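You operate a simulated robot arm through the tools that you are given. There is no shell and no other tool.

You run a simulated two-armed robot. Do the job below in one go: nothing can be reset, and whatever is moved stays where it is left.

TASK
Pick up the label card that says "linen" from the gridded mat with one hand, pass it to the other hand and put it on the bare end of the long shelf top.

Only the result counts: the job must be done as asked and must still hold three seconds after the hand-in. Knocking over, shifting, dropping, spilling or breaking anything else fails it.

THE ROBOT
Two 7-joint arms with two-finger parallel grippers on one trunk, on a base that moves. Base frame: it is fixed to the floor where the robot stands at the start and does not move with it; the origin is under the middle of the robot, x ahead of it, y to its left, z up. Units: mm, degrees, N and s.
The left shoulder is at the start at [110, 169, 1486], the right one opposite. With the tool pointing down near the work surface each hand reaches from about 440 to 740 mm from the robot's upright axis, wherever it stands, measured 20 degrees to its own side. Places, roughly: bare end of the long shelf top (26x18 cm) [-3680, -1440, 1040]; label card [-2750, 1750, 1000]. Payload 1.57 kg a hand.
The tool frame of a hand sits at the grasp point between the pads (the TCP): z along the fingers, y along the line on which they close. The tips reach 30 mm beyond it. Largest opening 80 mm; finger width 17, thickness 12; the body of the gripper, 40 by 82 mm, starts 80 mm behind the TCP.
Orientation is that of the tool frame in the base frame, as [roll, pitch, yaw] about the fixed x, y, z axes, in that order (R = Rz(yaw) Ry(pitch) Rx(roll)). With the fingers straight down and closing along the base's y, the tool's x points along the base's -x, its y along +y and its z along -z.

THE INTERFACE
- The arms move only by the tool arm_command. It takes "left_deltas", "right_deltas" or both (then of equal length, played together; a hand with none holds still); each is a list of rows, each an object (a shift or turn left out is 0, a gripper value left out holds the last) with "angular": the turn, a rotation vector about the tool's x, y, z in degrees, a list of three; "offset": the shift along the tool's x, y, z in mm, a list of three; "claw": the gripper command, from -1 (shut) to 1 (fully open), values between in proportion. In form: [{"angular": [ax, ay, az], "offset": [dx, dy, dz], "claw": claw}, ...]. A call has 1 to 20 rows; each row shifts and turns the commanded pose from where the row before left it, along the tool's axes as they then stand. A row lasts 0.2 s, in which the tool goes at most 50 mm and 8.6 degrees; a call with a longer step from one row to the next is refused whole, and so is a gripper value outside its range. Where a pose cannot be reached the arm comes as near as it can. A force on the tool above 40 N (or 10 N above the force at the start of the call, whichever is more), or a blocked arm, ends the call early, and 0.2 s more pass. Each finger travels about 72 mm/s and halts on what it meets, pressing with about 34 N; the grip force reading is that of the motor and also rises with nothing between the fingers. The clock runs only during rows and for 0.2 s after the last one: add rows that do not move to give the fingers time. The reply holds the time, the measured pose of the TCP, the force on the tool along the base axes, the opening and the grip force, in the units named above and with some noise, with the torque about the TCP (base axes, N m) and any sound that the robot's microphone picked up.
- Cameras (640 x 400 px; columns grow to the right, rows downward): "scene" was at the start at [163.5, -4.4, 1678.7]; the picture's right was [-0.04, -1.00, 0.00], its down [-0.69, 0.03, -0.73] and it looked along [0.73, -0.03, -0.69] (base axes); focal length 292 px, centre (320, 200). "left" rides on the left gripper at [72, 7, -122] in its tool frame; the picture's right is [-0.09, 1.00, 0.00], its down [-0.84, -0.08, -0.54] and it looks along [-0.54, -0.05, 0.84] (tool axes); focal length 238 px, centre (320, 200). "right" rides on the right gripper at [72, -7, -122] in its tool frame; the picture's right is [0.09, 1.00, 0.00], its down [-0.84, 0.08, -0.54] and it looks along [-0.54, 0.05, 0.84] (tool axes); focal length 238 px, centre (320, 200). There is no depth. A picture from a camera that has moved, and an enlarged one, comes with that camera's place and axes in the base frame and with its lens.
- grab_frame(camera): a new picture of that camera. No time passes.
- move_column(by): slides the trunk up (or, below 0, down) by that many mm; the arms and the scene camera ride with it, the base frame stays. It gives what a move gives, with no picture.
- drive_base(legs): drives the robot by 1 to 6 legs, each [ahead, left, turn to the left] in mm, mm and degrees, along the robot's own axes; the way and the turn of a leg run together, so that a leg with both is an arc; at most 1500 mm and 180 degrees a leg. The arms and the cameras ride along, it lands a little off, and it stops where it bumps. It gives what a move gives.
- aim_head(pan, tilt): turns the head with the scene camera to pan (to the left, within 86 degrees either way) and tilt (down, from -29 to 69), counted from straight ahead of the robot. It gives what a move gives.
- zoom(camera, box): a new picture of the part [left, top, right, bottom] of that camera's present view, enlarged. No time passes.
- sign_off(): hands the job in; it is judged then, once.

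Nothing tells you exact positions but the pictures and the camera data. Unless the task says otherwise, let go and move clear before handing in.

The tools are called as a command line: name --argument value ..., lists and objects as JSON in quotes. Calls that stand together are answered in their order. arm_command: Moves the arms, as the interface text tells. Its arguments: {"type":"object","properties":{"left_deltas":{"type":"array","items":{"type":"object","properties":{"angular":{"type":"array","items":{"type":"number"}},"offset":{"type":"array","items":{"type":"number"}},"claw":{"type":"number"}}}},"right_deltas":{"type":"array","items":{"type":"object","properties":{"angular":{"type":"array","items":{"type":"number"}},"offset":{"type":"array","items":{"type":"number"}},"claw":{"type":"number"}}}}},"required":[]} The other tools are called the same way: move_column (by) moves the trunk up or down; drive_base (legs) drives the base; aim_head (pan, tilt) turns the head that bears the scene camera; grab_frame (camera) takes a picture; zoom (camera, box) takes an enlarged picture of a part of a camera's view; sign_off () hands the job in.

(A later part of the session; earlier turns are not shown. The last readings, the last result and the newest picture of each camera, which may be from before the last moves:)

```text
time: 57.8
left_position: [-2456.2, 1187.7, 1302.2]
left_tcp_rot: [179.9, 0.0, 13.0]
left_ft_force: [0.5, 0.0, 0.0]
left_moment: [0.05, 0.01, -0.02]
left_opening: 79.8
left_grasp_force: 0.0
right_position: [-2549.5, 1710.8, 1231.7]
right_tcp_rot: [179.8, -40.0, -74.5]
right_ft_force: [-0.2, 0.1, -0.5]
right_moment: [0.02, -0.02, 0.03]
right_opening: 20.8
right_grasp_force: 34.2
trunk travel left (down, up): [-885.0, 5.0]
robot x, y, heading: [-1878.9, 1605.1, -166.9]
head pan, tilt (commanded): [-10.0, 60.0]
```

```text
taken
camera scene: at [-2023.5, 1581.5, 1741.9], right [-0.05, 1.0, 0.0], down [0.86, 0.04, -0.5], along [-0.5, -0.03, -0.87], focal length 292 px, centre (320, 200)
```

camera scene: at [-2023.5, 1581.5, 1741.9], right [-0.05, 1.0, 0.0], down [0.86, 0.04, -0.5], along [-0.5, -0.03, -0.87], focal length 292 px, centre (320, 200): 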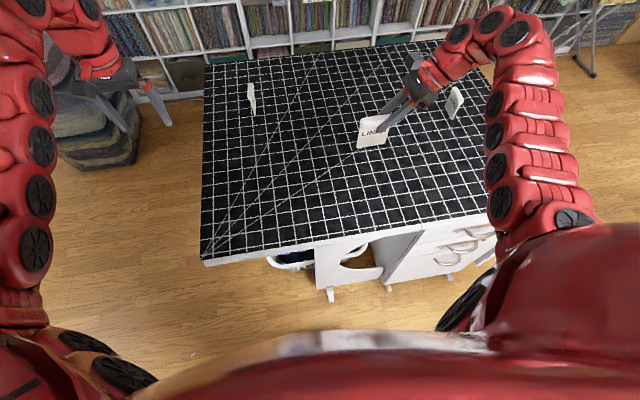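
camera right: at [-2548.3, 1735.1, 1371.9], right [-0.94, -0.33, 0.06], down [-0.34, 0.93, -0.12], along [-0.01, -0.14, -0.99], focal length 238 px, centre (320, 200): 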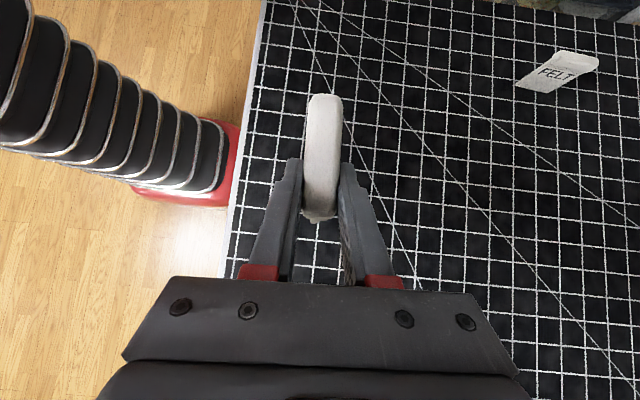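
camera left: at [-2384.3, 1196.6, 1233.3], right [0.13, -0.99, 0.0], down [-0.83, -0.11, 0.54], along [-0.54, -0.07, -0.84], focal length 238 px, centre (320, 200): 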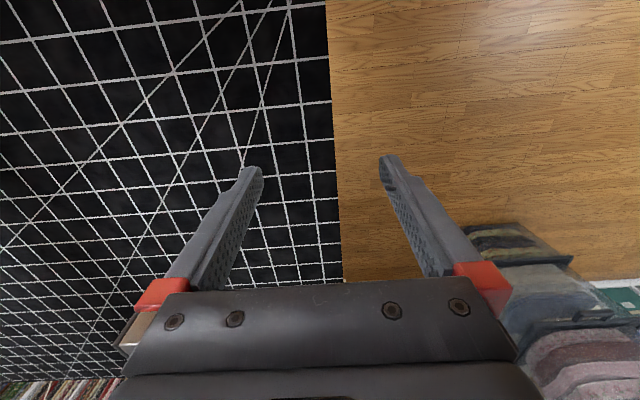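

The card is lifted and held firmly. Now I bring it toward the robot's midline for the handoff and at the same time turn the left gripper to match the closing direction.

arm_command --right_deltas '[{"offset": [14.87, -6.41, 12.49]}, {"offset": [14.87, -6.41, 12.49]}, {"offset": [14.87, -6.41, 12.49]}, {"offset": [14.87, -6.41, 12.49]}, {"offset": [14.87, -6.41, 12.49]}, {"offset": [14.87, -6.41, 12.49]}, {"offset": [14.87, -6.41, 12.49]}, {"offset": [14.87, -6.41, 12.49]}, {"offset": [14.87, -6.41, 12.49]}, {"offset": [14.87, -6.41, 12.49]}, {"offset": [14.87, -6.41, 12.49]}, {}, {}]' --left_deltas '[{"angular": [0, 0, 7.95], "claw": 1}, {"angular": [0, 0, 7.95]}, {"angular": [0, 0, 7.95]}, {"angular": [0, 0, 7.95]}, {"angular": [0, 0, 7.95]}, {"angular": [0, 0, 7.95]}, {"angular": [0, 0, 7.95]}, {"angular": [0, 0, 7.95]}, {"angular": [0, 0, 7.95]}, {"angular": [0, 0, 7.95]}, {"angular": [0, 0, 7.95]}, {}, {}]'

grab_frame --camera "scene"

grab_frame --camera "left"

```text
time: 60.6
left_position: [-2456.1, 1188.1, 1300.9]
left_tcp_rot: [-179.9, 0.0, -74.5]
left_ft_force: [-1.0, -0.8, 0.6]
left_moment: [-0.02, -0.02, 0.0]
left_opening: 80.1
left_grasp_force: 0.1
right_position: [-2499.2, 1619.0, 1233.6]
right_tcp_rot: [-179.8, -40.0, -74.5]
right_ft_force: [0.2, 0.5, -0.4]
right_moment: [0.05, 0.01, 0.01]
right_opening: 20.9
right_grasp_force: 34.0
right hand out of reach, approached as far as the arm can: row 5, 6, 7, 8, 9, 10, 11
trunk travel left (down, up): [-885.0, 5.0]
robot x, y, heading: [-1880.1, 1603.6, -167.1]
head pan, tilt (commanded): [-10.0, 60.0]
```

```text
taken
camera scene: at [-2023.2, 1581.1, 1742.0], right [-0.05, 1.0, 0.0], down [0.86, 0.05, -0.5], along [-0.5, -0.03, -0.87], focal length 292 px, centre (320, 200)
```

scene: 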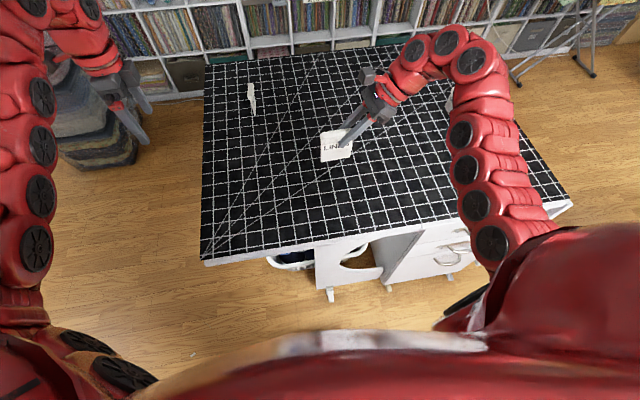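

```text
taken
camera left: at [-2443.7, 1115.6, 1422.8], right [-0.98, -0.18, 0.0], down [-0.15, 0.83, 0.54], along [-0.1, 0.53, -0.84], focal length 238 px, centre (320, 200)
```

left: 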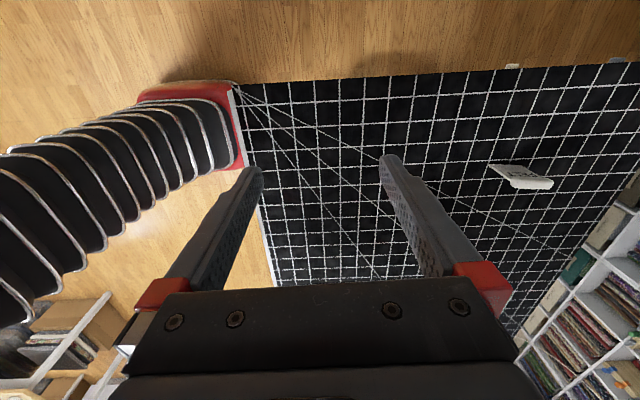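

The right arm stopped short (near a reach limit) with the card at about 600 mm ahead and 150 mm to the right, which is still fine for the handoff. I'll bring the left hand over to a pre-grasp point up and to the left of the card and tilt it.

arm_command --left_deltas '[{"offset": [-32, -7.36, -4.9]}, {"offset": [-32, -7.36, -4.9]}, {"offset": [-32, -7.36, -4.9]}, {"offset": [-32, -7.36, -4.9]}, {"offset": [-32, -7.36, -4.9]}, {"offset": [-32, -7.36, -4.9]}, {"offset": [-32, -7.36, -4.9]}, {"offset": [-32, -7.36, -4.9]}, {"offset": [-32, -7.36, -4.9]}, {}, {}]'

grab_frame --camera "scene"

grab_frame --camera "left"

```text
time: 63.0
left_position: [-2482.0, 1483.3, 1316.3]
left_tcp_rot: [179.9, 0.1, -74.4]
left_ft_force: [1.1, -0.2, 0.0]
left_moment: [-0.01, 0.01, 0.04]
left_opening: 80.1
left_grasp_force: 0.1
left hand out of reach, approached as far as the arm can: row 4, 5, 6, 7, 8, 9
right_position: [-2499.4, 1618.4, 1232.7]
right_tcp_rot: [-179.7, -40.1, -74.5]
right_ft_force: [0.1, 0.0, -0.3]
right_moment: [0.01, -0.01, 0.0]
right_opening: 20.9
right_grasp_force: 33.5
trunk travel left (down, up): [-885.0, 5.0]
robot x, y, heading: [-1880.7, 1603.1, -166.7]
head pan, tilt (commanded): [-10.0, 60.0]
```

```text
taken
camera scene: at [-2023.1, 1581.3, 1742.0], right [-0.05, 1.0, 0.0], down [0.86, 0.05, -0.5], along [-0.5, -0.03, -0.87], focal length 292 px, centre (320, 200)
```

scene: 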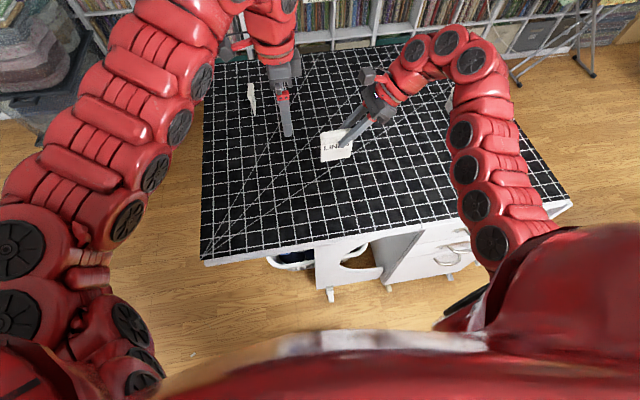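

```text
taken
camera left: at [-2468.3, 1411.2, 1437.6], right [-0.98, -0.18, 0.0], down [-0.15, 0.83, 0.54], along [-0.1, 0.53, -0.84], focal length 238 px, centre (320, 200)
```

left: 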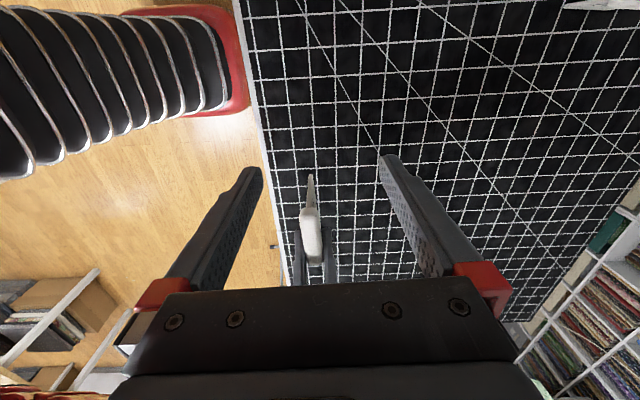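

Both arms hit an upper/inner reach limit, so the handoff should be lower relative to the shoulders. I'll test with small moves how the commanded pose behaves after a clipped move.

arm_command --left_deltas '[{"offset": [0, 0, 10]}, {}]' --right_deltas '[{"offset": [-6.4, 0, 7.7]}, {}]'

```text
time: 63.6
left_position: [-2481.2, 1481.6, 1307.4]
left_tcp_rot: [179.9, 0.0, -74.5]
left_ft_force: [0.1, 0.2, -0.5]
left_moment: [-0.01, -0.03, -0.01]
left_opening: 80.2
left_grasp_force: 0.2
right_position: [-2499.3, 1619.9, 1224.4]
right_tcp_rot: [-180.0, -40.0, -74.5]
right_ft_force: [-0.6, 0.1, -0.8]
right_moment: [0.01, 0.04, 0.04]
right_opening: 20.9
right_grasp_force: 33.9
trunk travel left (down, up): [-885.0, 5.0]
robot x, y, heading: [-1876.5, 1605.9, -166.9]
head pan, tilt (commanded): [-10.0, 60.0]
```

The commanded pose follows the reached pose, good. I lower both hands ~40–50 mm for more reach and tilt the left hand 25° (fingers pointing down-right).

arm_command --left_deltas '[{"offset": [0, 0, 25]}, {"offset": [0, 0, 25]}, {"angular": [0, -6.25, 0]}, {"angular": [0, -6.25, 0]}, {"angular": [0, -6.25, 0]}, {"angular": [0, -6.25, 0]}, {}, {}]' --right_deltas '[{"offset": [-12.85, 0, 15.3]}, {"offset": [-12.85, 0, 15.3]}, {}, {}, {}, {}, {}, {}]'

grab_frame --camera "scene"

grab_frame --camera "left"

grab_frame --camera "right"

```text
time: 65.4
left_position: [-2489.0, 1447.6, 1248.9]
left_tcp_rot: [-179.9, 25.0, -74.4]
left_ft_force: [1.2, 0.2, 0.6]
left_moment: [0.01, -0.02, -0.01]
left_opening: 79.9
left_grasp_force: 0.1
left hand out of reach, approached as far as the arm can: row 4, 5
right_position: [-2499.0, 1617.8, 1188.4]
right_tcp_rot: [179.9, -40.0, -74.5]
right_ft_force: [0.5, 0.7, -1.3]
right_moment: [0.04, -0.01, 0.01]
right_opening: 20.7
right_grasp_force: 34.4
trunk travel left (down, up): [-885.0, 5.0]
robot x, y, heading: [-1880.6, 1601.7, -166.7]
head pan, tilt (commanded): [-10.0, 60.0]
```

```text
taken
camera scene: at [-2023.3, 1580.9, 1742.0], right [-0.05, 1.0, 0.0], down [0.86, 0.05, -0.5], along [-0.5, -0.03, -0.87], focal length 292 px, centre (320, 200)
```

scene: 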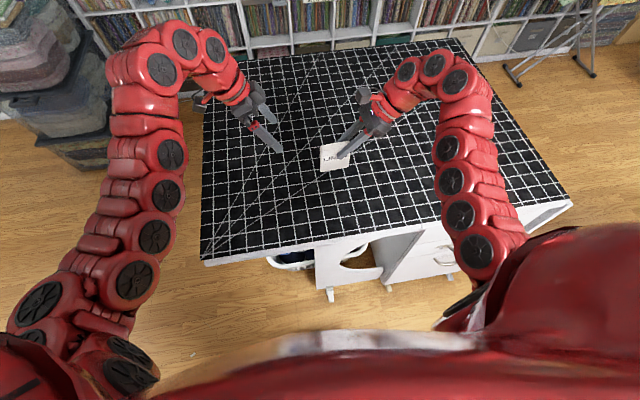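

```text
taken
camera left: at [-2464.2, 1331.5, 1327.3], right [-0.98, -0.19, 0.04], down [-0.07, 0.53, 0.85], along [-0.18, 0.83, -0.53], focal length 238 px, centre (320, 200)
```

left: 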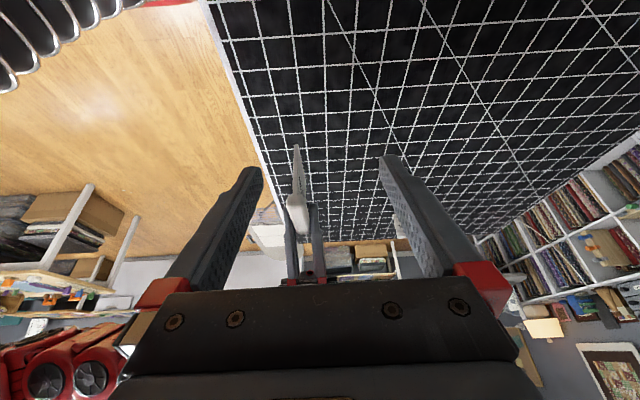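

```text
taken
camera right: at [-2498.6, 1641.4, 1327.1], right [-0.94, -0.33, 0.06], down [-0.34, 0.93, -0.12], along [-0.01, -0.14, -0.99], focal length 238 px, centre (320, 200)
```

right: 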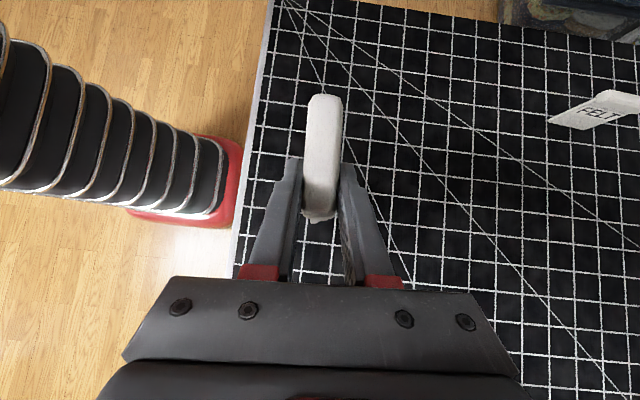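

The card's bar projects where I expect it in the left view. I move the left hand to its pre-grasp point, 60 mm short of the bar's left end.

arm_command --left_deltas '[{"offset": [0, -17.9, 0]}, {"offset": [0, -17.9, 0]}, {"offset": [-19.5, 0, 8.75]}, {"offset": [-19.5, 0, 8.75]}, {"offset": [-19.5, 0, 8.75]}, {"offset": [-19.6, 0, 8.75]}, {}, {}]'

grab_frame --camera "left"

zoom --camera "scene" --box '[240, 80, 432, 200]'

grab_frame --camera "right"

```text
time: 67.2
left_position: [-2512.0, 1529.5, 1250.2]
left_tcp_rot: [-180.0, 25.0, -74.5]
left_ft_force: [0.4, -0.2, 0.5]
left_moment: [-0.02, 0.01, -0.01]
left_opening: 80.0
left_grasp_force: 0.1
left hand out of reach, approached as far as the arm can: row 1, 2
right_position: [-2499.3, 1618.4, 1188.1]
right_tcp_rot: [-180.0, -40.0, -74.5]
right_ft_force: [0.8, 0.8, 0.2]
right_moment: [0.01, 0.0, -0.03]
right_opening: 20.7
right_grasp_force: 33.8
trunk travel left (down, up): [-885.0, 5.0]
robot x, y, heading: [-1879.0, 1605.6, -167.2]
head pan, tilt (commanded): [-10.0, 60.0]
```

```text
taken
camera left: at [-2485.6, 1414.3, 1329.7], right [-0.98, -0.19, 0.04], down [-0.07, 0.53, 0.85], along [-0.18, 0.83, -0.53], focal length 238 px, centre (320, 200)
```

left: 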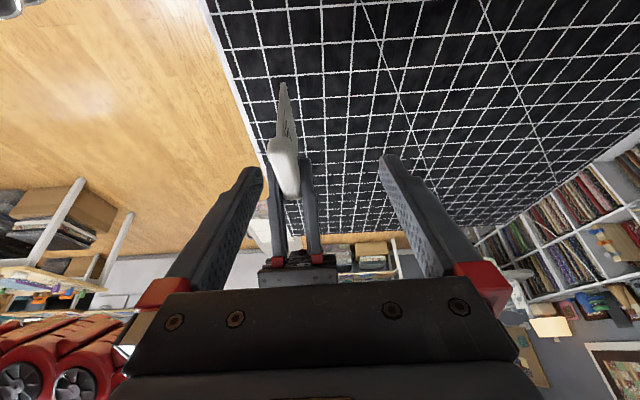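

```text
3.33 times, centred on (336, 140) of scene
camera zoom: at [-2023.1, 1581.3, 1742.0], right [-0.05, 1.0, 0.0], down [0.86, 0.05, -0.5], along [-0.5, -0.03, -0.87], focal length 972 px, centre (267, 400)
```

zoom: 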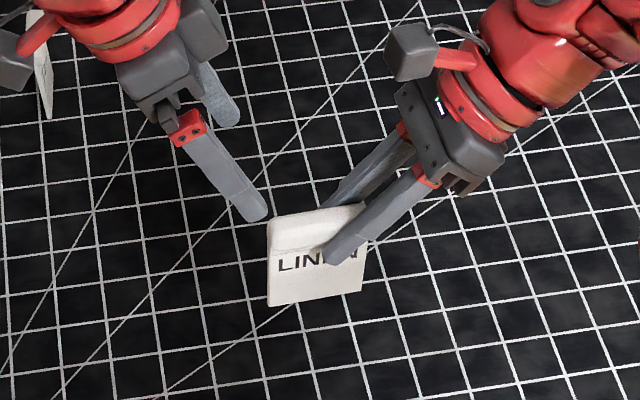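

```text
taken
camera right: at [-2498.4, 1641.7, 1327.2], right [-0.94, -0.33, 0.06], down [-0.34, 0.93, -0.12], along [-0.01, -0.14, -0.99], focal length 238 px, centre (320, 200)
```

right: 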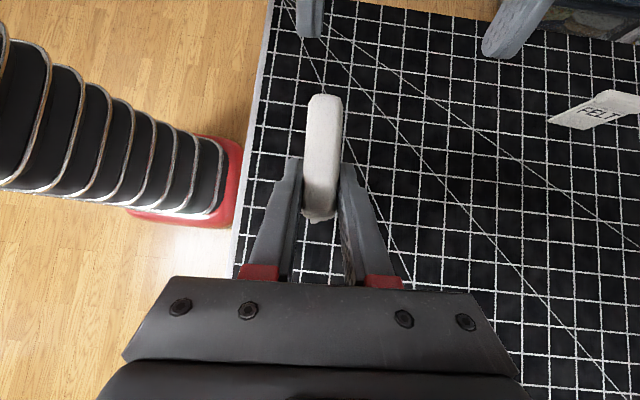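

The left hand can't come nearer to the robot in this posture, so I move the card 40 mm forward with the right hand instead.

arm_command --right_deltas '[{"offset": [0, 20, 0]}, {"offset": [0, 20, 0]}, {}, {}]'

grab_frame --camera "left"

zoom --camera "scene" --box '[240, 80, 432, 200]'

grab_frame --camera "right"

```text
time: 68.2
left_position: [-2510.0, 1528.2, 1249.0]
left_tcp_rot: [-179.9, 25.1, -74.6]
left_ft_force: [0.2, -0.5, -0.7]
left_moment: [0.02, -0.02, 0.01]
left_opening: 80.0
left_grasp_force: 0.1
right_position: [-2539.3, 1607.9, 1188.2]
right_tcp_rot: [179.9, -40.1, -74.6]
right_ft_force: [0.0, 0.2, -0.5]
right_moment: [-0.01, 0.0, -0.03]
right_opening: 20.8
right_grasp_force: 33.8
trunk travel left (down, up): [-885.0, 5.0]
robot x, y, heading: [-1884.5, 1602.0, -167.0]
head pan, tilt (commanded): [-10.0, 60.0]
```

```text
taken
camera left: at [-2485.8, 1413.8, 1329.4], right [-0.98, -0.19, 0.04], down [-0.07, 0.53, 0.85], along [-0.18, 0.83, -0.53], focal length 238 px, centre (320, 200)
```

left: 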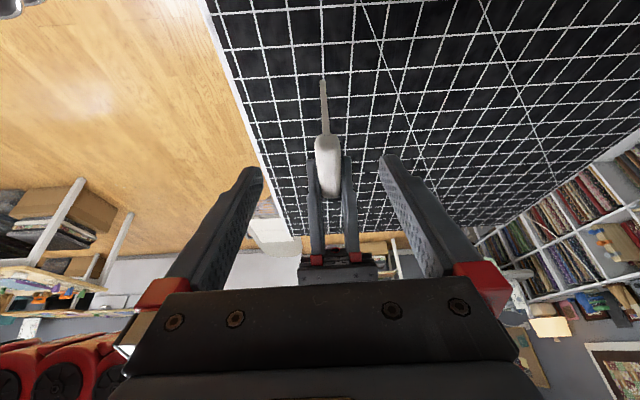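

```text
3.33 times, centred on (336, 140) of scene
camera zoom: at [-2023.5, 1581.0, 1742.0], right [-0.05, 1.0, 0.0], down [0.86, 0.05, -0.5], along [-0.5, -0.03, -0.87], focal length 972 px, centre (267, 400)
```

zoom: 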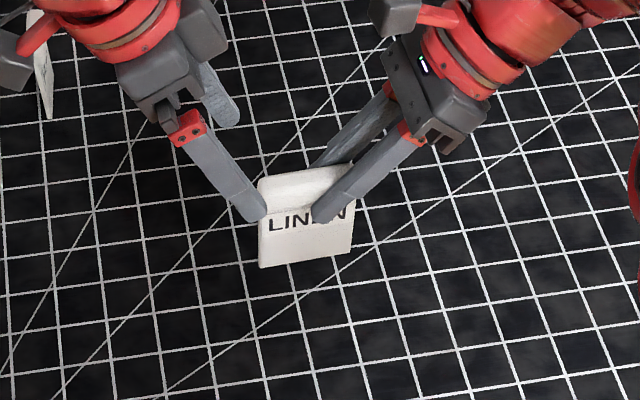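

```text
taken
camera right: at [-2537.8, 1632.0, 1327.0], right [-0.94, -0.33, 0.06], down [-0.34, 0.93, -0.12], along [-0.02, -0.14, -0.99], focal length 238 px, centre (320, 200)
```

right: 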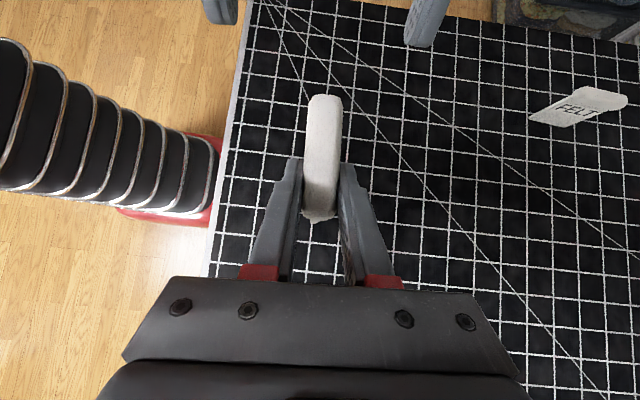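

Now the card is nearly centred between the left fingers (6 mm off). I correct that and advance 40 mm first, then check.

arm_command --left_deltas '[{"offset": [-2.6, 6, 0]}, {"offset": [0, 0, 14]}, {"offset": [0, 0, 14]}, {"offset": [0, 0, 12]}, {}, {}]'

grab_frame --camera "left"

zoom --camera "scene" --box '[240, 80, 432, 200]'

grab_frame --camera "right"

```text
time: 69.6
left_position: [-2522.5, 1546.6, 1215.1]
left_tcp_rot: [180.0, 25.0, -74.4]
left_ft_force: [0.6, -0.1, 0.2]
left_moment: [-0.02, -0.03, -0.01]
left_opening: 80.0
left_grasp_force: 0.1
right_position: [-2538.6, 1608.4, 1187.8]
right_tcp_rot: [179.9, -39.9, -74.5]
right_ft_force: [1.5, -0.3, 1.2]
right_moment: [0.0, -0.03, -0.03]
right_opening: 20.9
right_grasp_force: 33.6
trunk travel left (down, up): [-885.0, 5.0]
robot x, y, heading: [-1876.4, 1603.5, -167.1]
head pan, tilt (commanded): [-10.0, 60.0]
```

```text
taken
camera left: at [-2498.0, 1431.4, 1293.5], right [-0.98, -0.19, 0.04], down [-0.07, 0.53, 0.85], along [-0.18, 0.83, -0.53], focal length 238 px, centre (320, 200)
```

left: 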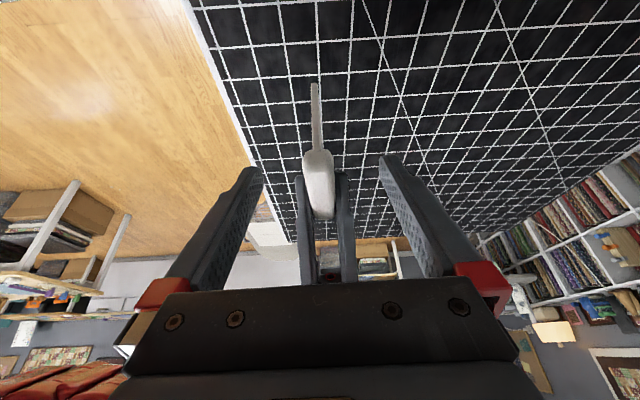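

```text
3.33 times, centred on (336, 140) of scene
camera zoom: at [-2023.3, 1581.6, 1742.0], right [-0.05, 1.0, 0.0], down [0.86, 0.04, -0.5], along [-0.5, -0.03, -0.87], focal length 972 px, centre (267, 400)
```

zoom: 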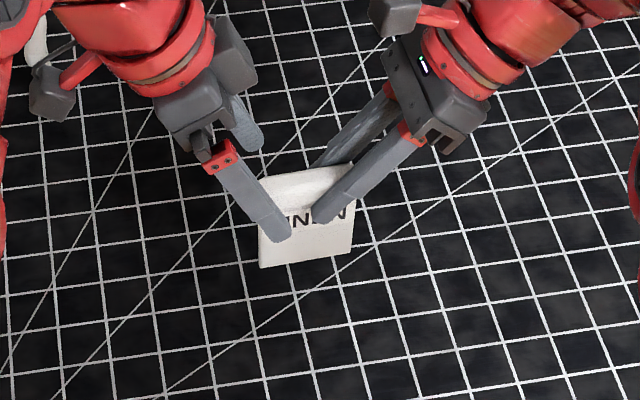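

```text
taken
camera right: at [-2537.7, 1632.7, 1326.9], right [-0.94, -0.33, 0.06], down [-0.34, 0.93, -0.12], along [-0.01, -0.14, -0.99], focal length 238 px, centre (320, 200)
```

right: 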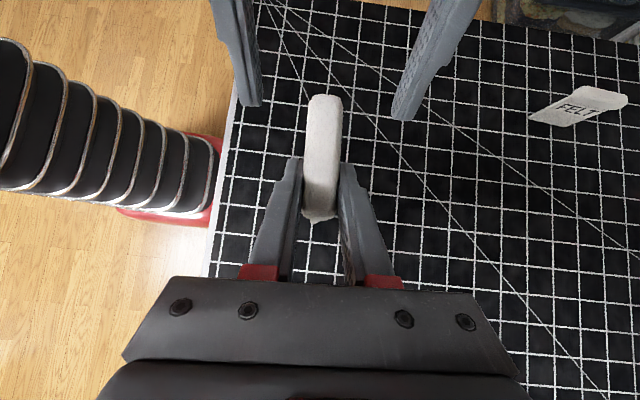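

Alignment is good in both views. I advance the final 20 mm, then close the left gripper on the bar's left end.

arm_command --left_deltas '[{"offset": [1, 0, 10]}, {"offset": [0, 0, 10]}, {}, {}]'

grab_frame --camera "right"

zoom --camera "scene" --box '[240, 80, 432, 200]'

```text
time: 70.6
left_position: [-2525.1, 1553.4, 1195.2]
left_tcp_rot: [180.0, 24.9, -74.5]
left_ft_force: [0.6, 0.5, -0.4]
left_moment: [0.02, -0.02, 0.01]
left_opening: 80.1
left_grasp_force: 0.1
right_position: [-2539.1, 1608.6, 1187.6]
right_tcp_rot: [179.9, -40.1, -74.5]
right_ft_force: [-0.2, 0.7, -0.3]
right_moment: [0.03, -0.02, 0.0]
right_opening: 20.8
right_grasp_force: 34.1
trunk travel left (down, up): [-885.0, 5.0]
robot x, y, heading: [-1879.2, 1604.7, -166.9]
head pan, tilt (commanded): [-10.0, 60.0]
```

```text
taken
camera right: at [-2537.6, 1632.6, 1327.0], right [-0.94, -0.33, 0.06], down [-0.34, 0.93, -0.12], along [-0.02, -0.14, -0.99], focal length 238 px, centre (320, 200)
```

right: 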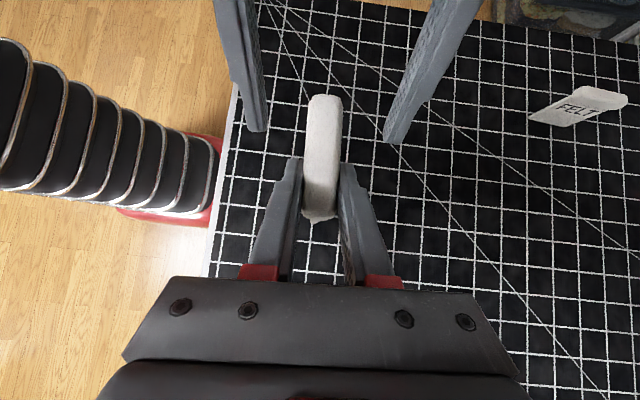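

```text
3.33 times, centred on (336, 140) of scene
camera zoom: at [-2023.3, 1581.6, 1742.0], right [-0.05, 1.0, 0.0], down [0.86, 0.04, -0.5], along [-0.5, -0.03, -0.87], focal length 972 px, centre (267, 400)
```

zoom: 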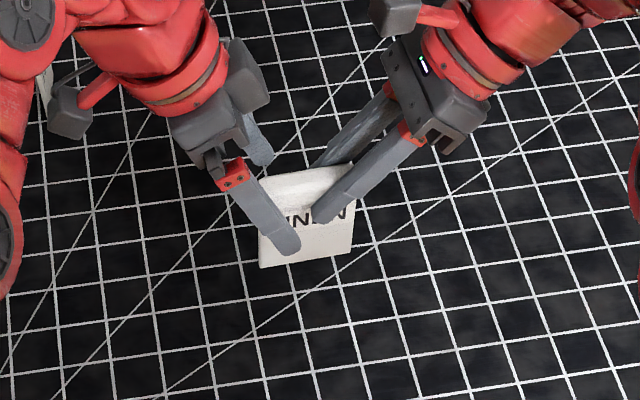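

Left fingers straddle the bar symmetrically with a gap to the right fingers. Closing the left gripper now while the right keeps holding.

arm_command --left_deltas '[{"claw": 0.2}, {"claw": -0.2}, {"claw": -1}, {"claw": -1}, {}, {}, {}]'

grab_frame --camera "right"

zoom --camera "scene" --box '[240, 80, 432, 200]'

grab_frame --camera "left"

```text
time: 72.2
left_position: [-2524.4, 1554.8, 1196.1]
left_tcp_rot: [-179.9, 25.0, -74.6]
left_ft_force: [18.3, 2.4, 4.9]
left_moment: [0.14, -0.29, -0.47]
left_opening: 20.8
left_grasp_force: 33.8
right_position: [-2538.7, 1608.7, 1186.3]
right_tcp_rot: [179.7, -40.0, -74.5]
right_ft_force: [-19.1, -1.9, -5.2]
right_moment: [0.14, 0.2, -0.56]
right_opening: 21.4
right_grasp_force: 34.4
trunk travel left (down, up): [-885.0, 5.0]
robot x, y, heading: [-1879.6, 1605.6, -166.7]
head pan, tilt (commanded): [-10.0, 60.0]
```

```text
taken
camera right: at [-2538.0, 1632.8, 1327.0], right [-0.94, -0.33, 0.06], down [-0.34, 0.93, -0.12], along [-0.02, -0.14, -0.99], focal length 238 px, centre (320, 200)
```

right: 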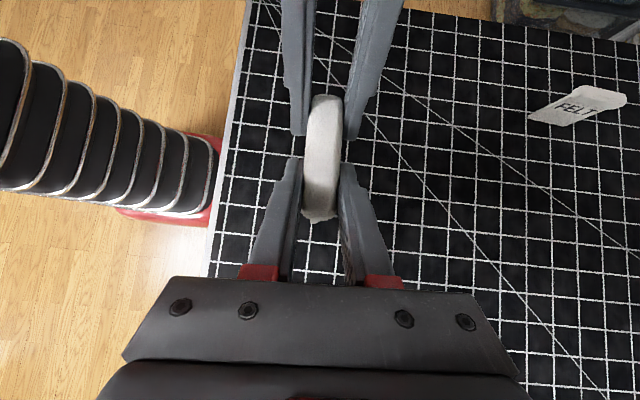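

```text
3.33 times, centred on (336, 140) of scene
camera zoom: at [-2023.3, 1581.5, 1742.0], right [-0.05, 1.0, 0.0], down [0.86, 0.04, -0.5], along [-0.5, -0.03, -0.87], focal length 972 px, centre (267, 400)
```

zoom: 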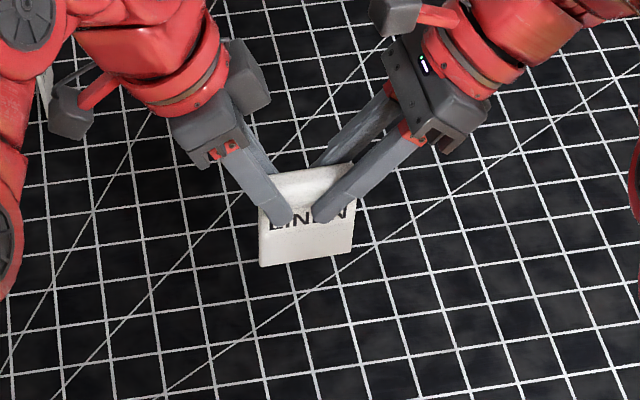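

```text
taken
camera left: at [-2500.7, 1439.3, 1274.9], right [-0.98, -0.18, 0.04], down [-0.07, 0.53, 0.85], along [-0.18, 0.83, -0.53], focal length 238 px, centre (320, 200)
```

left: 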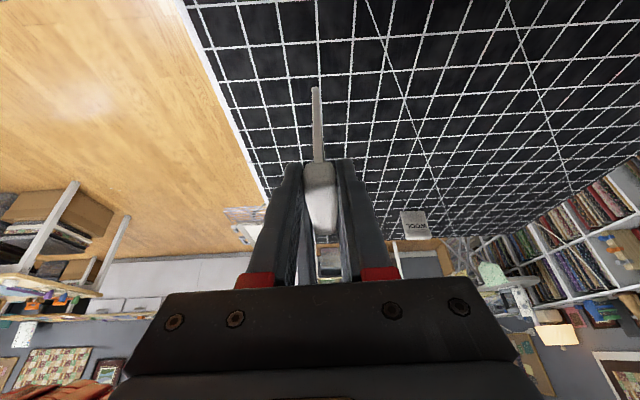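

Both hands hold the card (some internal strain of ~18 N from about a millimetre of offset). I relax it slightly, then open the right hand and check that the left keeps the card.

arm_command --left_deltas '[{"offset": [0, -0.8, 0]}, {}]'

arm_command --right_deltas '[{"claw": -0.3}, {"claw": 0}, {"claw": 0.5}, {"claw": 0.9}, {}, {}]'

zoom --camera "scene" --box '[240, 80, 432, 200]'

grab_frame --camera "right"

```text
time: 72.8
left_position: [-2523.6, 1554.8, 1196.1]
left_tcp_rot: [-180.0, 25.0, -74.4]
left_ft_force: [16.9, 3.6, 4.7]
left_moment: [0.09, -0.35, -0.46]
left_opening: 20.8
left_grasp_force: 33.9
right_position: [-2539.7, 1608.9, 1187.8]
right_tcp_rot: [179.8, -40.1, -74.5]
right_ft_force: [-18.9, -2.9, -5.3]
right_moment: [0.14, 0.29, -0.57]
right_opening: 21.1
right_grasp_force: 33.5
trunk travel left (down, up): [-885.0, 5.0]
robot x, y, heading: [-1880.5, 1602.2, -167.1]
head pan, tilt (commanded): [-10.0, 60.0]
```

```text
time: 74.2
left_position: [-2524.0, 1554.1, 1196.0]
left_tcp_rot: [180.0, 25.1, -74.5]
left_ft_force: [-0.9, 0.5, 0.3]
left_moment: [0.0, 0.0, 0.0]
left_opening: 20.6
left_grasp_force: 33.9
right_position: [-2539.8, 1608.4, 1187.4]
right_tcp_rot: [179.9, -40.0, -74.5]
right_ft_force: [-0.4, 1.0, -0.4]
right_moment: [0.01, -0.02, 0.0]
right_opening: 76.0
right_grasp_force: 0.0
trunk travel left (down, up): [-885.0, 5.0]
robot x, y, heading: [-1878.1, 1602.0, -167.2]
head pan, tilt (commanded): [-10.0, 60.0]
```

```text
3.33 times, centred on (336, 140) of scene
camera zoom: at [-2023.3, 1581.5, 1742.0], right [-0.05, 1.0, 0.0], down [0.86, 0.04, -0.5], along [-0.5, -0.03, -0.87], focal length 972 px, centre (267, 400)
```

zoom: 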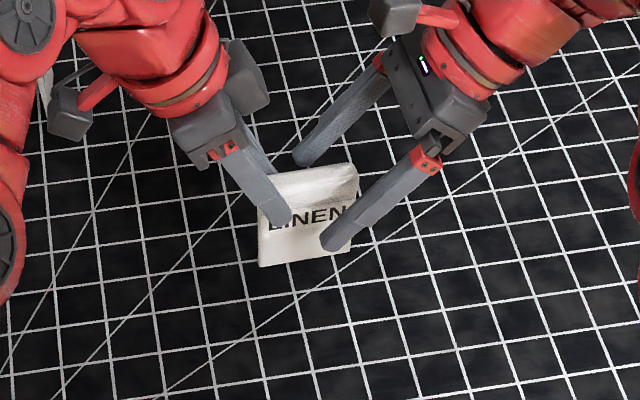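

```text
taken
camera right: at [-2537.7, 1632.6, 1326.9], right [-0.94, -0.33, 0.06], down [-0.34, 0.93, -0.12], along [-0.01, -0.14, -0.99], focal length 238 px, centre (320, 200)
```

right: 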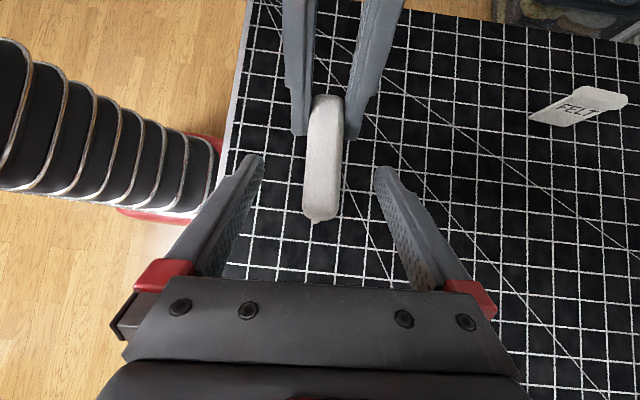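

The left hand alone holds the card. I retreat the right hand backward along its axis and then to the right.

arm_command --right_deltas '[{"offset": [0, 0, -15]}, {"offset": [0, 0, -20]}, {"offset": [0, 0, -20]}, {"offset": [-19, 0, -16]}, {"offset": [-19, 0, -16]}, {"offset": [-19, 0, -16]}, {"offset": [-19, 0, -16]}, {"offset": [-19, 0, -16]}, {"offset": [-19, 0, -16]}, {"offset": [-19, 0, -16]}, {}, {}]'

grab_frame --camera "scene"

grab_frame --camera "left"

grab_frame --camera "right"

```text
time: 76.8
left_position: [-2523.5, 1554.3, 1195.4]
left_tcp_rot: [180.0, 25.0, -74.5]
left_ft_force: [-1.5, 0.5, -0.4]
left_moment: [-0.01, -0.03, 0.0]
left_opening: 20.6
left_grasp_force: 33.9
right_position: [-2576.0, 1749.9, 1228.4]
right_tcp_rot: [179.9, -40.1, -74.5]
right_ft_force: [0.2, 0.1, -0.5]
right_moment: [-0.03, -0.01, -0.03]
right_opening: 75.7
right_grasp_force: 0.1
right hand out of reach, approached as far as the arm can: row 8, 9, 10
trunk travel left (down, up): [-885.0, 5.0]
robot x, y, heading: [-1879.3, 1605.6, -166.8]
head pan, tilt (commanded): [-10.0, 60.0]
```

```text
taken
camera scene: at [-2023.1, 1581.7, 1742.0], right [-0.05, 1.0, 0.0], down [0.86, 0.04, -0.5], along [-0.5, -0.03, -0.87], focal length 292 px, centre (320, 200)
```

scene: 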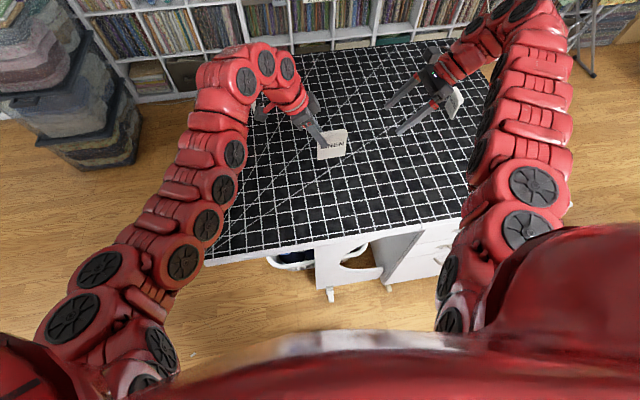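

```text
taken
camera left: at [-2499.9, 1439.0, 1274.8], right [-0.98, -0.19, 0.04], down [-0.07, 0.53, 0.84], along [-0.18, 0.83, -0.53], focal length 238 px, centre (320, 200)
```

left: 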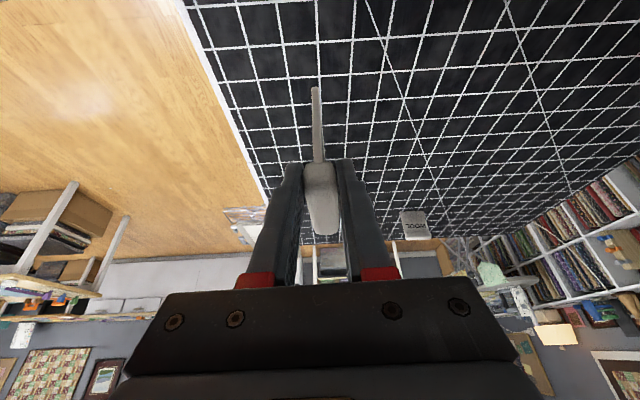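

```text
taken
camera right: at [-2575.3, 1774.6, 1368.1], right [-0.94, -0.33, 0.06], down [-0.34, 0.93, -0.12], along [-0.02, -0.14, -0.99], focal length 238 px, centre (320, 200)
```

right: 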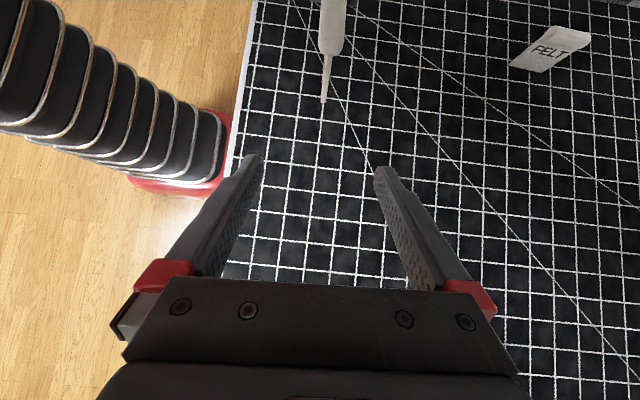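

The handoff is done; the left hand holds the card upright. I un-tilt the right hand and bring the left hand toward the robot's own left side for easier placing later.

arm_command --left_deltas '[{"offset": [24.9, 0, -11.6]}, {"offset": [24.9, 0, -11.6]}, {"offset": [24.9, 0, -11.6]}, {"offset": [24.9, 0, -11.6]}, {"offset": [24.9, 0, -11.6]}, {"offset": [24.9, 0, -11.6]}, {"offset": [24.9, 0, -11.6]}, {"offset": [24.9, 0, -11.6]}, {}]' --right_deltas '[{}, {"angular": [0, -8, 0]}, {"angular": [0, -8, 0]}, {"angular": [0, -8, 0]}, {"angular": [0, -8, 0]}, {"angular": [0, -8, 0]}, {}, {}, {}]'

grab_frame --camera "scene"

grab_frame --camera "left"

```text
time: 78.8
left_position: [-2473.5, 1342.5, 1199.2]
left_tcp_rot: [179.9, 25.1, -74.5]
left_ft_force: [0.5, -0.2, 0.0]
left_moment: [-0.01, -0.01, 0.0]
left_opening: 20.7
left_grasp_force: 34.0
left hand out of reach, approached as far as the arm can: row 6
right_position: [-2577.3, 1749.8, 1229.6]
right_tcp_rot: [-180.0, 0.1, -74.6]
right_ft_force: [0.7, 0.8, 0.8]
right_moment: [0.04, 0.01, 0.01]
right_opening: 75.7
right_grasp_force: 0.0
trunk travel left (down, up): [-885.0, 5.0]
robot x, y, heading: [-1878.5, 1601.2, -166.9]
head pan, tilt (commanded): [-10.0, 60.0]
```

```text
taken
camera scene: at [-2023.9, 1581.6, 1741.9], right [-0.05, 1.0, 0.0], down [0.87, 0.04, -0.5], along [-0.5, -0.03, -0.87], focal length 292 px, centre (320, 200)
```

scene: 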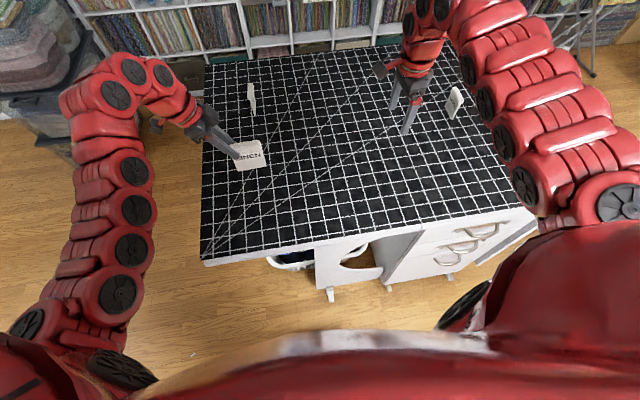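

```text
taken
camera left: at [-2448.9, 1226.7, 1278.5], right [-0.98, -0.19, 0.04], down [-0.07, 0.53, 0.85], along [-0.18, 0.83, -0.53], focal length 238 px, centre (320, 200)
```

left: 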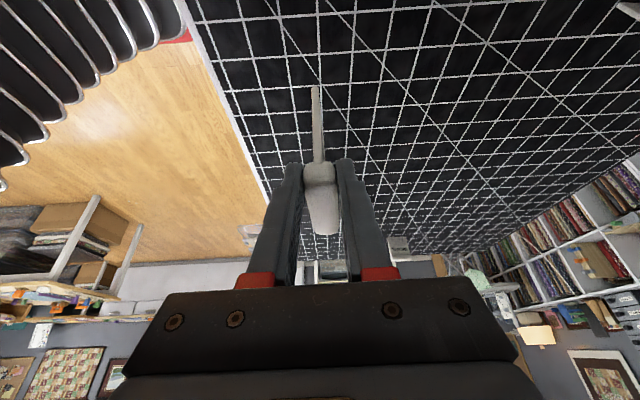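

Left TCP is now ~640 mm ahead and ~118 mm to the left, card secure. I back out from the table and strafe left toward the open floor.

drive_base --legs '[[-450, 0, 0], [0, 1400, 0]]'

aim_head --pan 15 --tilt 25

grab_frame --camera "scene"

grab_frame --camera "left"

```text
time: 88.0
left_position: [-1752.2, 116.7, 1199.9]
left_tcp_rot: [180.0, 25.0, -76.2]
left_ft_force: [0.7, 0.1, -0.4]
left_moment: [0.0, -0.01, 0.0]
left_opening: 20.6
left_grasp_force: 33.6
right_position: [-1845.6, 528.4, 1229.3]
right_tcp_rot: [180.0, 0.0, -76.3]
right_ft_force: [0.3, -1.4, -0.2]
right_moment: [0.05, -0.01, 0.02]
right_opening: 76.1
right_grasp_force: 0.2
trunk travel left (down, up): [-885.0, 5.0]
robot x, y, heading: [-1154.4, 363.1, -168.6]
head pan, tilt (commanded): [-10.0, 60.0]
```

```text
time: 89.0
left_position: [-1752.9, 117.5, 1198.5]
left_tcp_rot: [-180.0, 25.0, -76.3]
left_ft_force: [0.8, -0.4, -0.1]
left_moment: [-0.03, 0.0, 0.0]
left_opening: 20.6
left_grasp_force: 34.2
right_position: [-1845.0, 529.4, 1229.2]
right_tcp_rot: [180.0, -0.1, -76.3]
right_ft_force: [-0.4, 0.1, -0.5]
right_moment: [0.01, 0.01, -0.01]
right_opening: 76.3
right_grasp_force: 0.1
trunk travel left (down, up): [-885.0, 5.0]
robot x, y, heading: [-1149.1, 359.0, -168.5]
head pan, tilt (commanded): [15.0, 25.0]
```

```text
taken
camera scene: at [-1312.6, 303.6, 1792.0], right [-0.44, 0.9, 0.0], down [0.38, 0.19, -0.91], along [-0.81, -0.4, -0.42], focal length 292 px, centre (320, 200)
```

scene: 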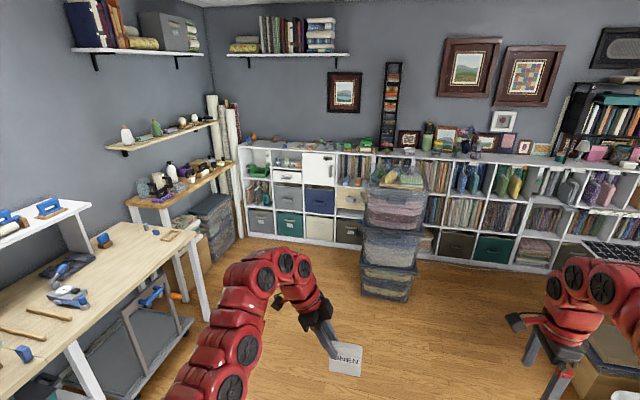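

```text
taken
camera left: at [-1732.2, 1.0, 1278.7], right [-0.99, -0.16, 0.04], down [-0.05, 0.53, 0.85], along [-0.15, 0.83, -0.53], focal length 238 px, centre (320, 200)
```

left: 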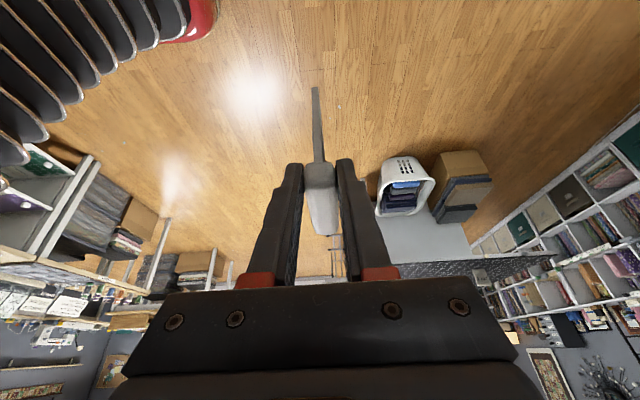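

The room is rotated about 12° from the base axes, so my heading is square with the shelf; the bare end is ahead-left between the small side table and the stacked bins. I drive to a staging point about 1.2 m before the shelf.

drive_base --legs '[[816, 375, 0], [816, 375, 0]]'

aim_head --pan 25 --tilt 30

grab_frame --camera "scene"

aim_head --pan 60 --tilt 40

grab_frame --camera "scene"

```text
time: 97.9
left_position: [-3176.9, -906.4, 1199.5]
left_tcp_rot: [179.9, 25.0, -77.4]
left_ft_force: [-0.2, -0.7, -0.9]
left_moment: [-0.03, -0.01, -0.01]
left_opening: 20.7
left_grasp_force: 34.3
right_position: [-3261.4, -493.0, 1229.5]
right_tcp_rot: [179.9, 0.0, -77.3]
right_ft_force: [-0.1, 0.4, 0.7]
right_moment: [0.03, 0.03, 0.03]
right_opening: 76.0
right_grasp_force: 0.1
trunk travel left (down, up): [-885.0, 5.0]
robot x, y, heading: [-2574.0, -673.7, -169.9]
head pan, tilt (commanded): [15.0, 25.0]
```

```text
time: 98.6
left_position: [-3178.4, -905.6, 1199.2]
left_tcp_rot: [-180.0, 25.1, -77.3]
left_ft_force: [0.4, -0.3, 0.1]
left_moment: [-0.03, 0.0, 0.01]
left_opening: 20.8
left_grasp_force: 33.8
right_position: [-3262.5, -493.1, 1229.5]
right_tcp_rot: [179.9, 0.0, -77.4]
right_ft_force: [0.7, -0.1, -0.4]
right_moment: [0.01, 0.01, -0.01]
right_opening: 76.2
right_grasp_force: 0.1
trunk travel left (down, up): [-885.0, 5.0]
robot x, y, heading: [-2569.5, -670.8, -169.6]
head pan, tilt (commanded): [25.0, 30.0]
```

```text
taken
camera scene: at [-2724.2, -741.0, 1784.1], right [-0.58, 0.82, 0.0], down [0.41, 0.29, -0.87], along [-0.71, -0.5, -0.5], focal length 292 px, centre (320, 200)
```

scene: 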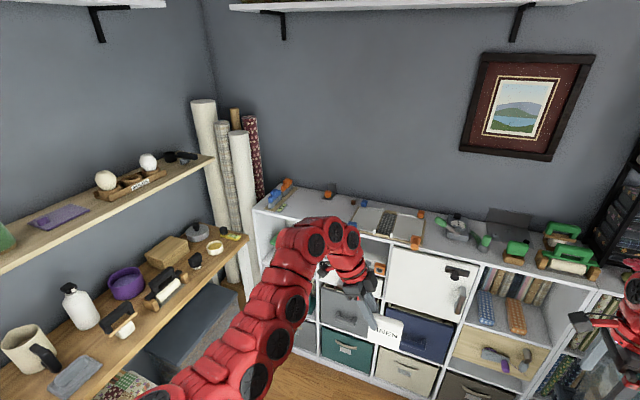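

```text
time: 99.6
left_position: [-3177.2, -907.6, 1199.6]
left_tcp_rot: [179.9, 24.9, -77.3]
left_ft_force: [-0.2, 0.0, -0.4]
left_moment: [-0.04, -0.01, -0.01]
left_opening: 20.9
left_grasp_force: 34.1
right_position: [-3262.2, -493.0, 1230.3]
right_tcp_rot: [179.9, 0.1, -77.4]
right_ft_force: [0.2, -0.3, -0.2]
right_moment: [-0.02, 0.01, -0.03]
right_opening: 75.8
right_grasp_force: 0.1
trunk travel left (down, up): [-885.0, 5.0]
robot x, y, heading: [-2571.7, -672.9, -169.8]
head pan, tilt (commanded): [60.0, 40.0]
```

```text
taken
camera scene: at [-2678.7, -768.6, 1768.8], right [-0.94, 0.34, 0.0], down [0.22, 0.6, -0.77], along [-0.26, -0.72, -0.64], focal length 292 px, centre (320, 200)
```

scene: 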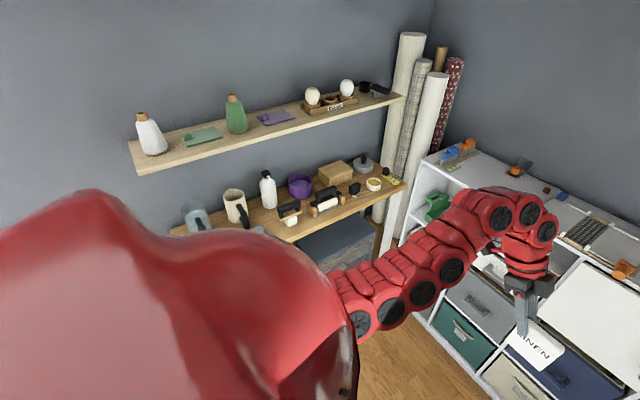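

I can see the shelf's left end, with clamps at the corner and a board with a grid and clamps to the right. I zoom in on it to find the bare patch.

zoom --camera "scene" --box '[400, 130, 640, 280]'

aim_head --pan 40 --tilt 30

grab_frame --camera "scene"

zoom --camera "scene" --box '[250, 140, 490, 290]'

```text
2.67 times, centred on (520, 205) of scene
camera zoom: at [-2678.7, -768.6, 1768.8], right [-0.94, 0.34, 0.0], down [0.22, 0.6, -0.77], along [-0.26, -0.72, -0.64], focal length 778 px, centre (-213, 187)
```

zoom: 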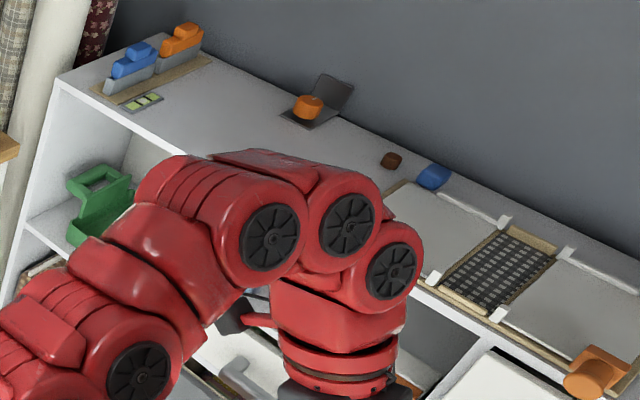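

```text
time: 100.5
left_position: [-3177.2, -906.2, 1199.3]
left_tcp_rot: [-180.0, 25.0, -77.3]
left_ft_force: [0.2, 0.1, 0.1]
left_moment: [-0.05, -0.02, 0.01]
left_opening: 20.8
left_grasp_force: 33.9
right_position: [-3261.5, -493.9, 1228.6]
right_tcp_rot: [179.9, 0.0, -77.3]
right_ft_force: [-0.7, -0.4, 0.0]
right_moment: [-0.02, 0.03, -0.02]
right_opening: 76.1
right_grasp_force: 0.1
trunk travel left (down, up): [-885.0, 5.0]
robot x, y, heading: [-2571.4, -674.4, -169.8]
head pan, tilt (commanded): [40.0, 30.0]
```

```text
taken
camera scene: at [-2707.7, -758.2, 1784.0], right [-0.77, 0.64, 0.0], down [0.32, 0.38, -0.87], along [-0.55, -0.67, -0.5], focal length 292 px, centre (320, 200)
```

scene: 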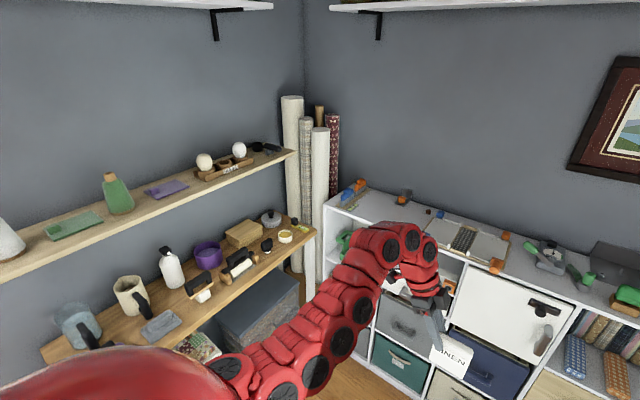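

```text
2.67 times, centred on (370, 215) of scene
camera zoom: at [-2707.7, -758.2, 1784.0], right [-0.77, 0.64, 0.0], down [0.32, 0.38, -0.87], along [-0.55, -0.67, -0.5], focal length 778 px, centre (187, 160)
```

zoom: 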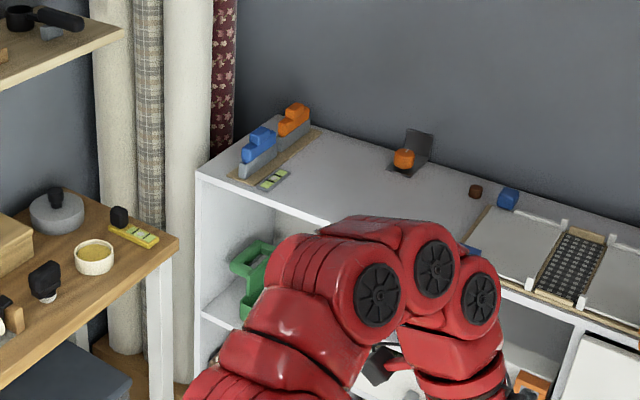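

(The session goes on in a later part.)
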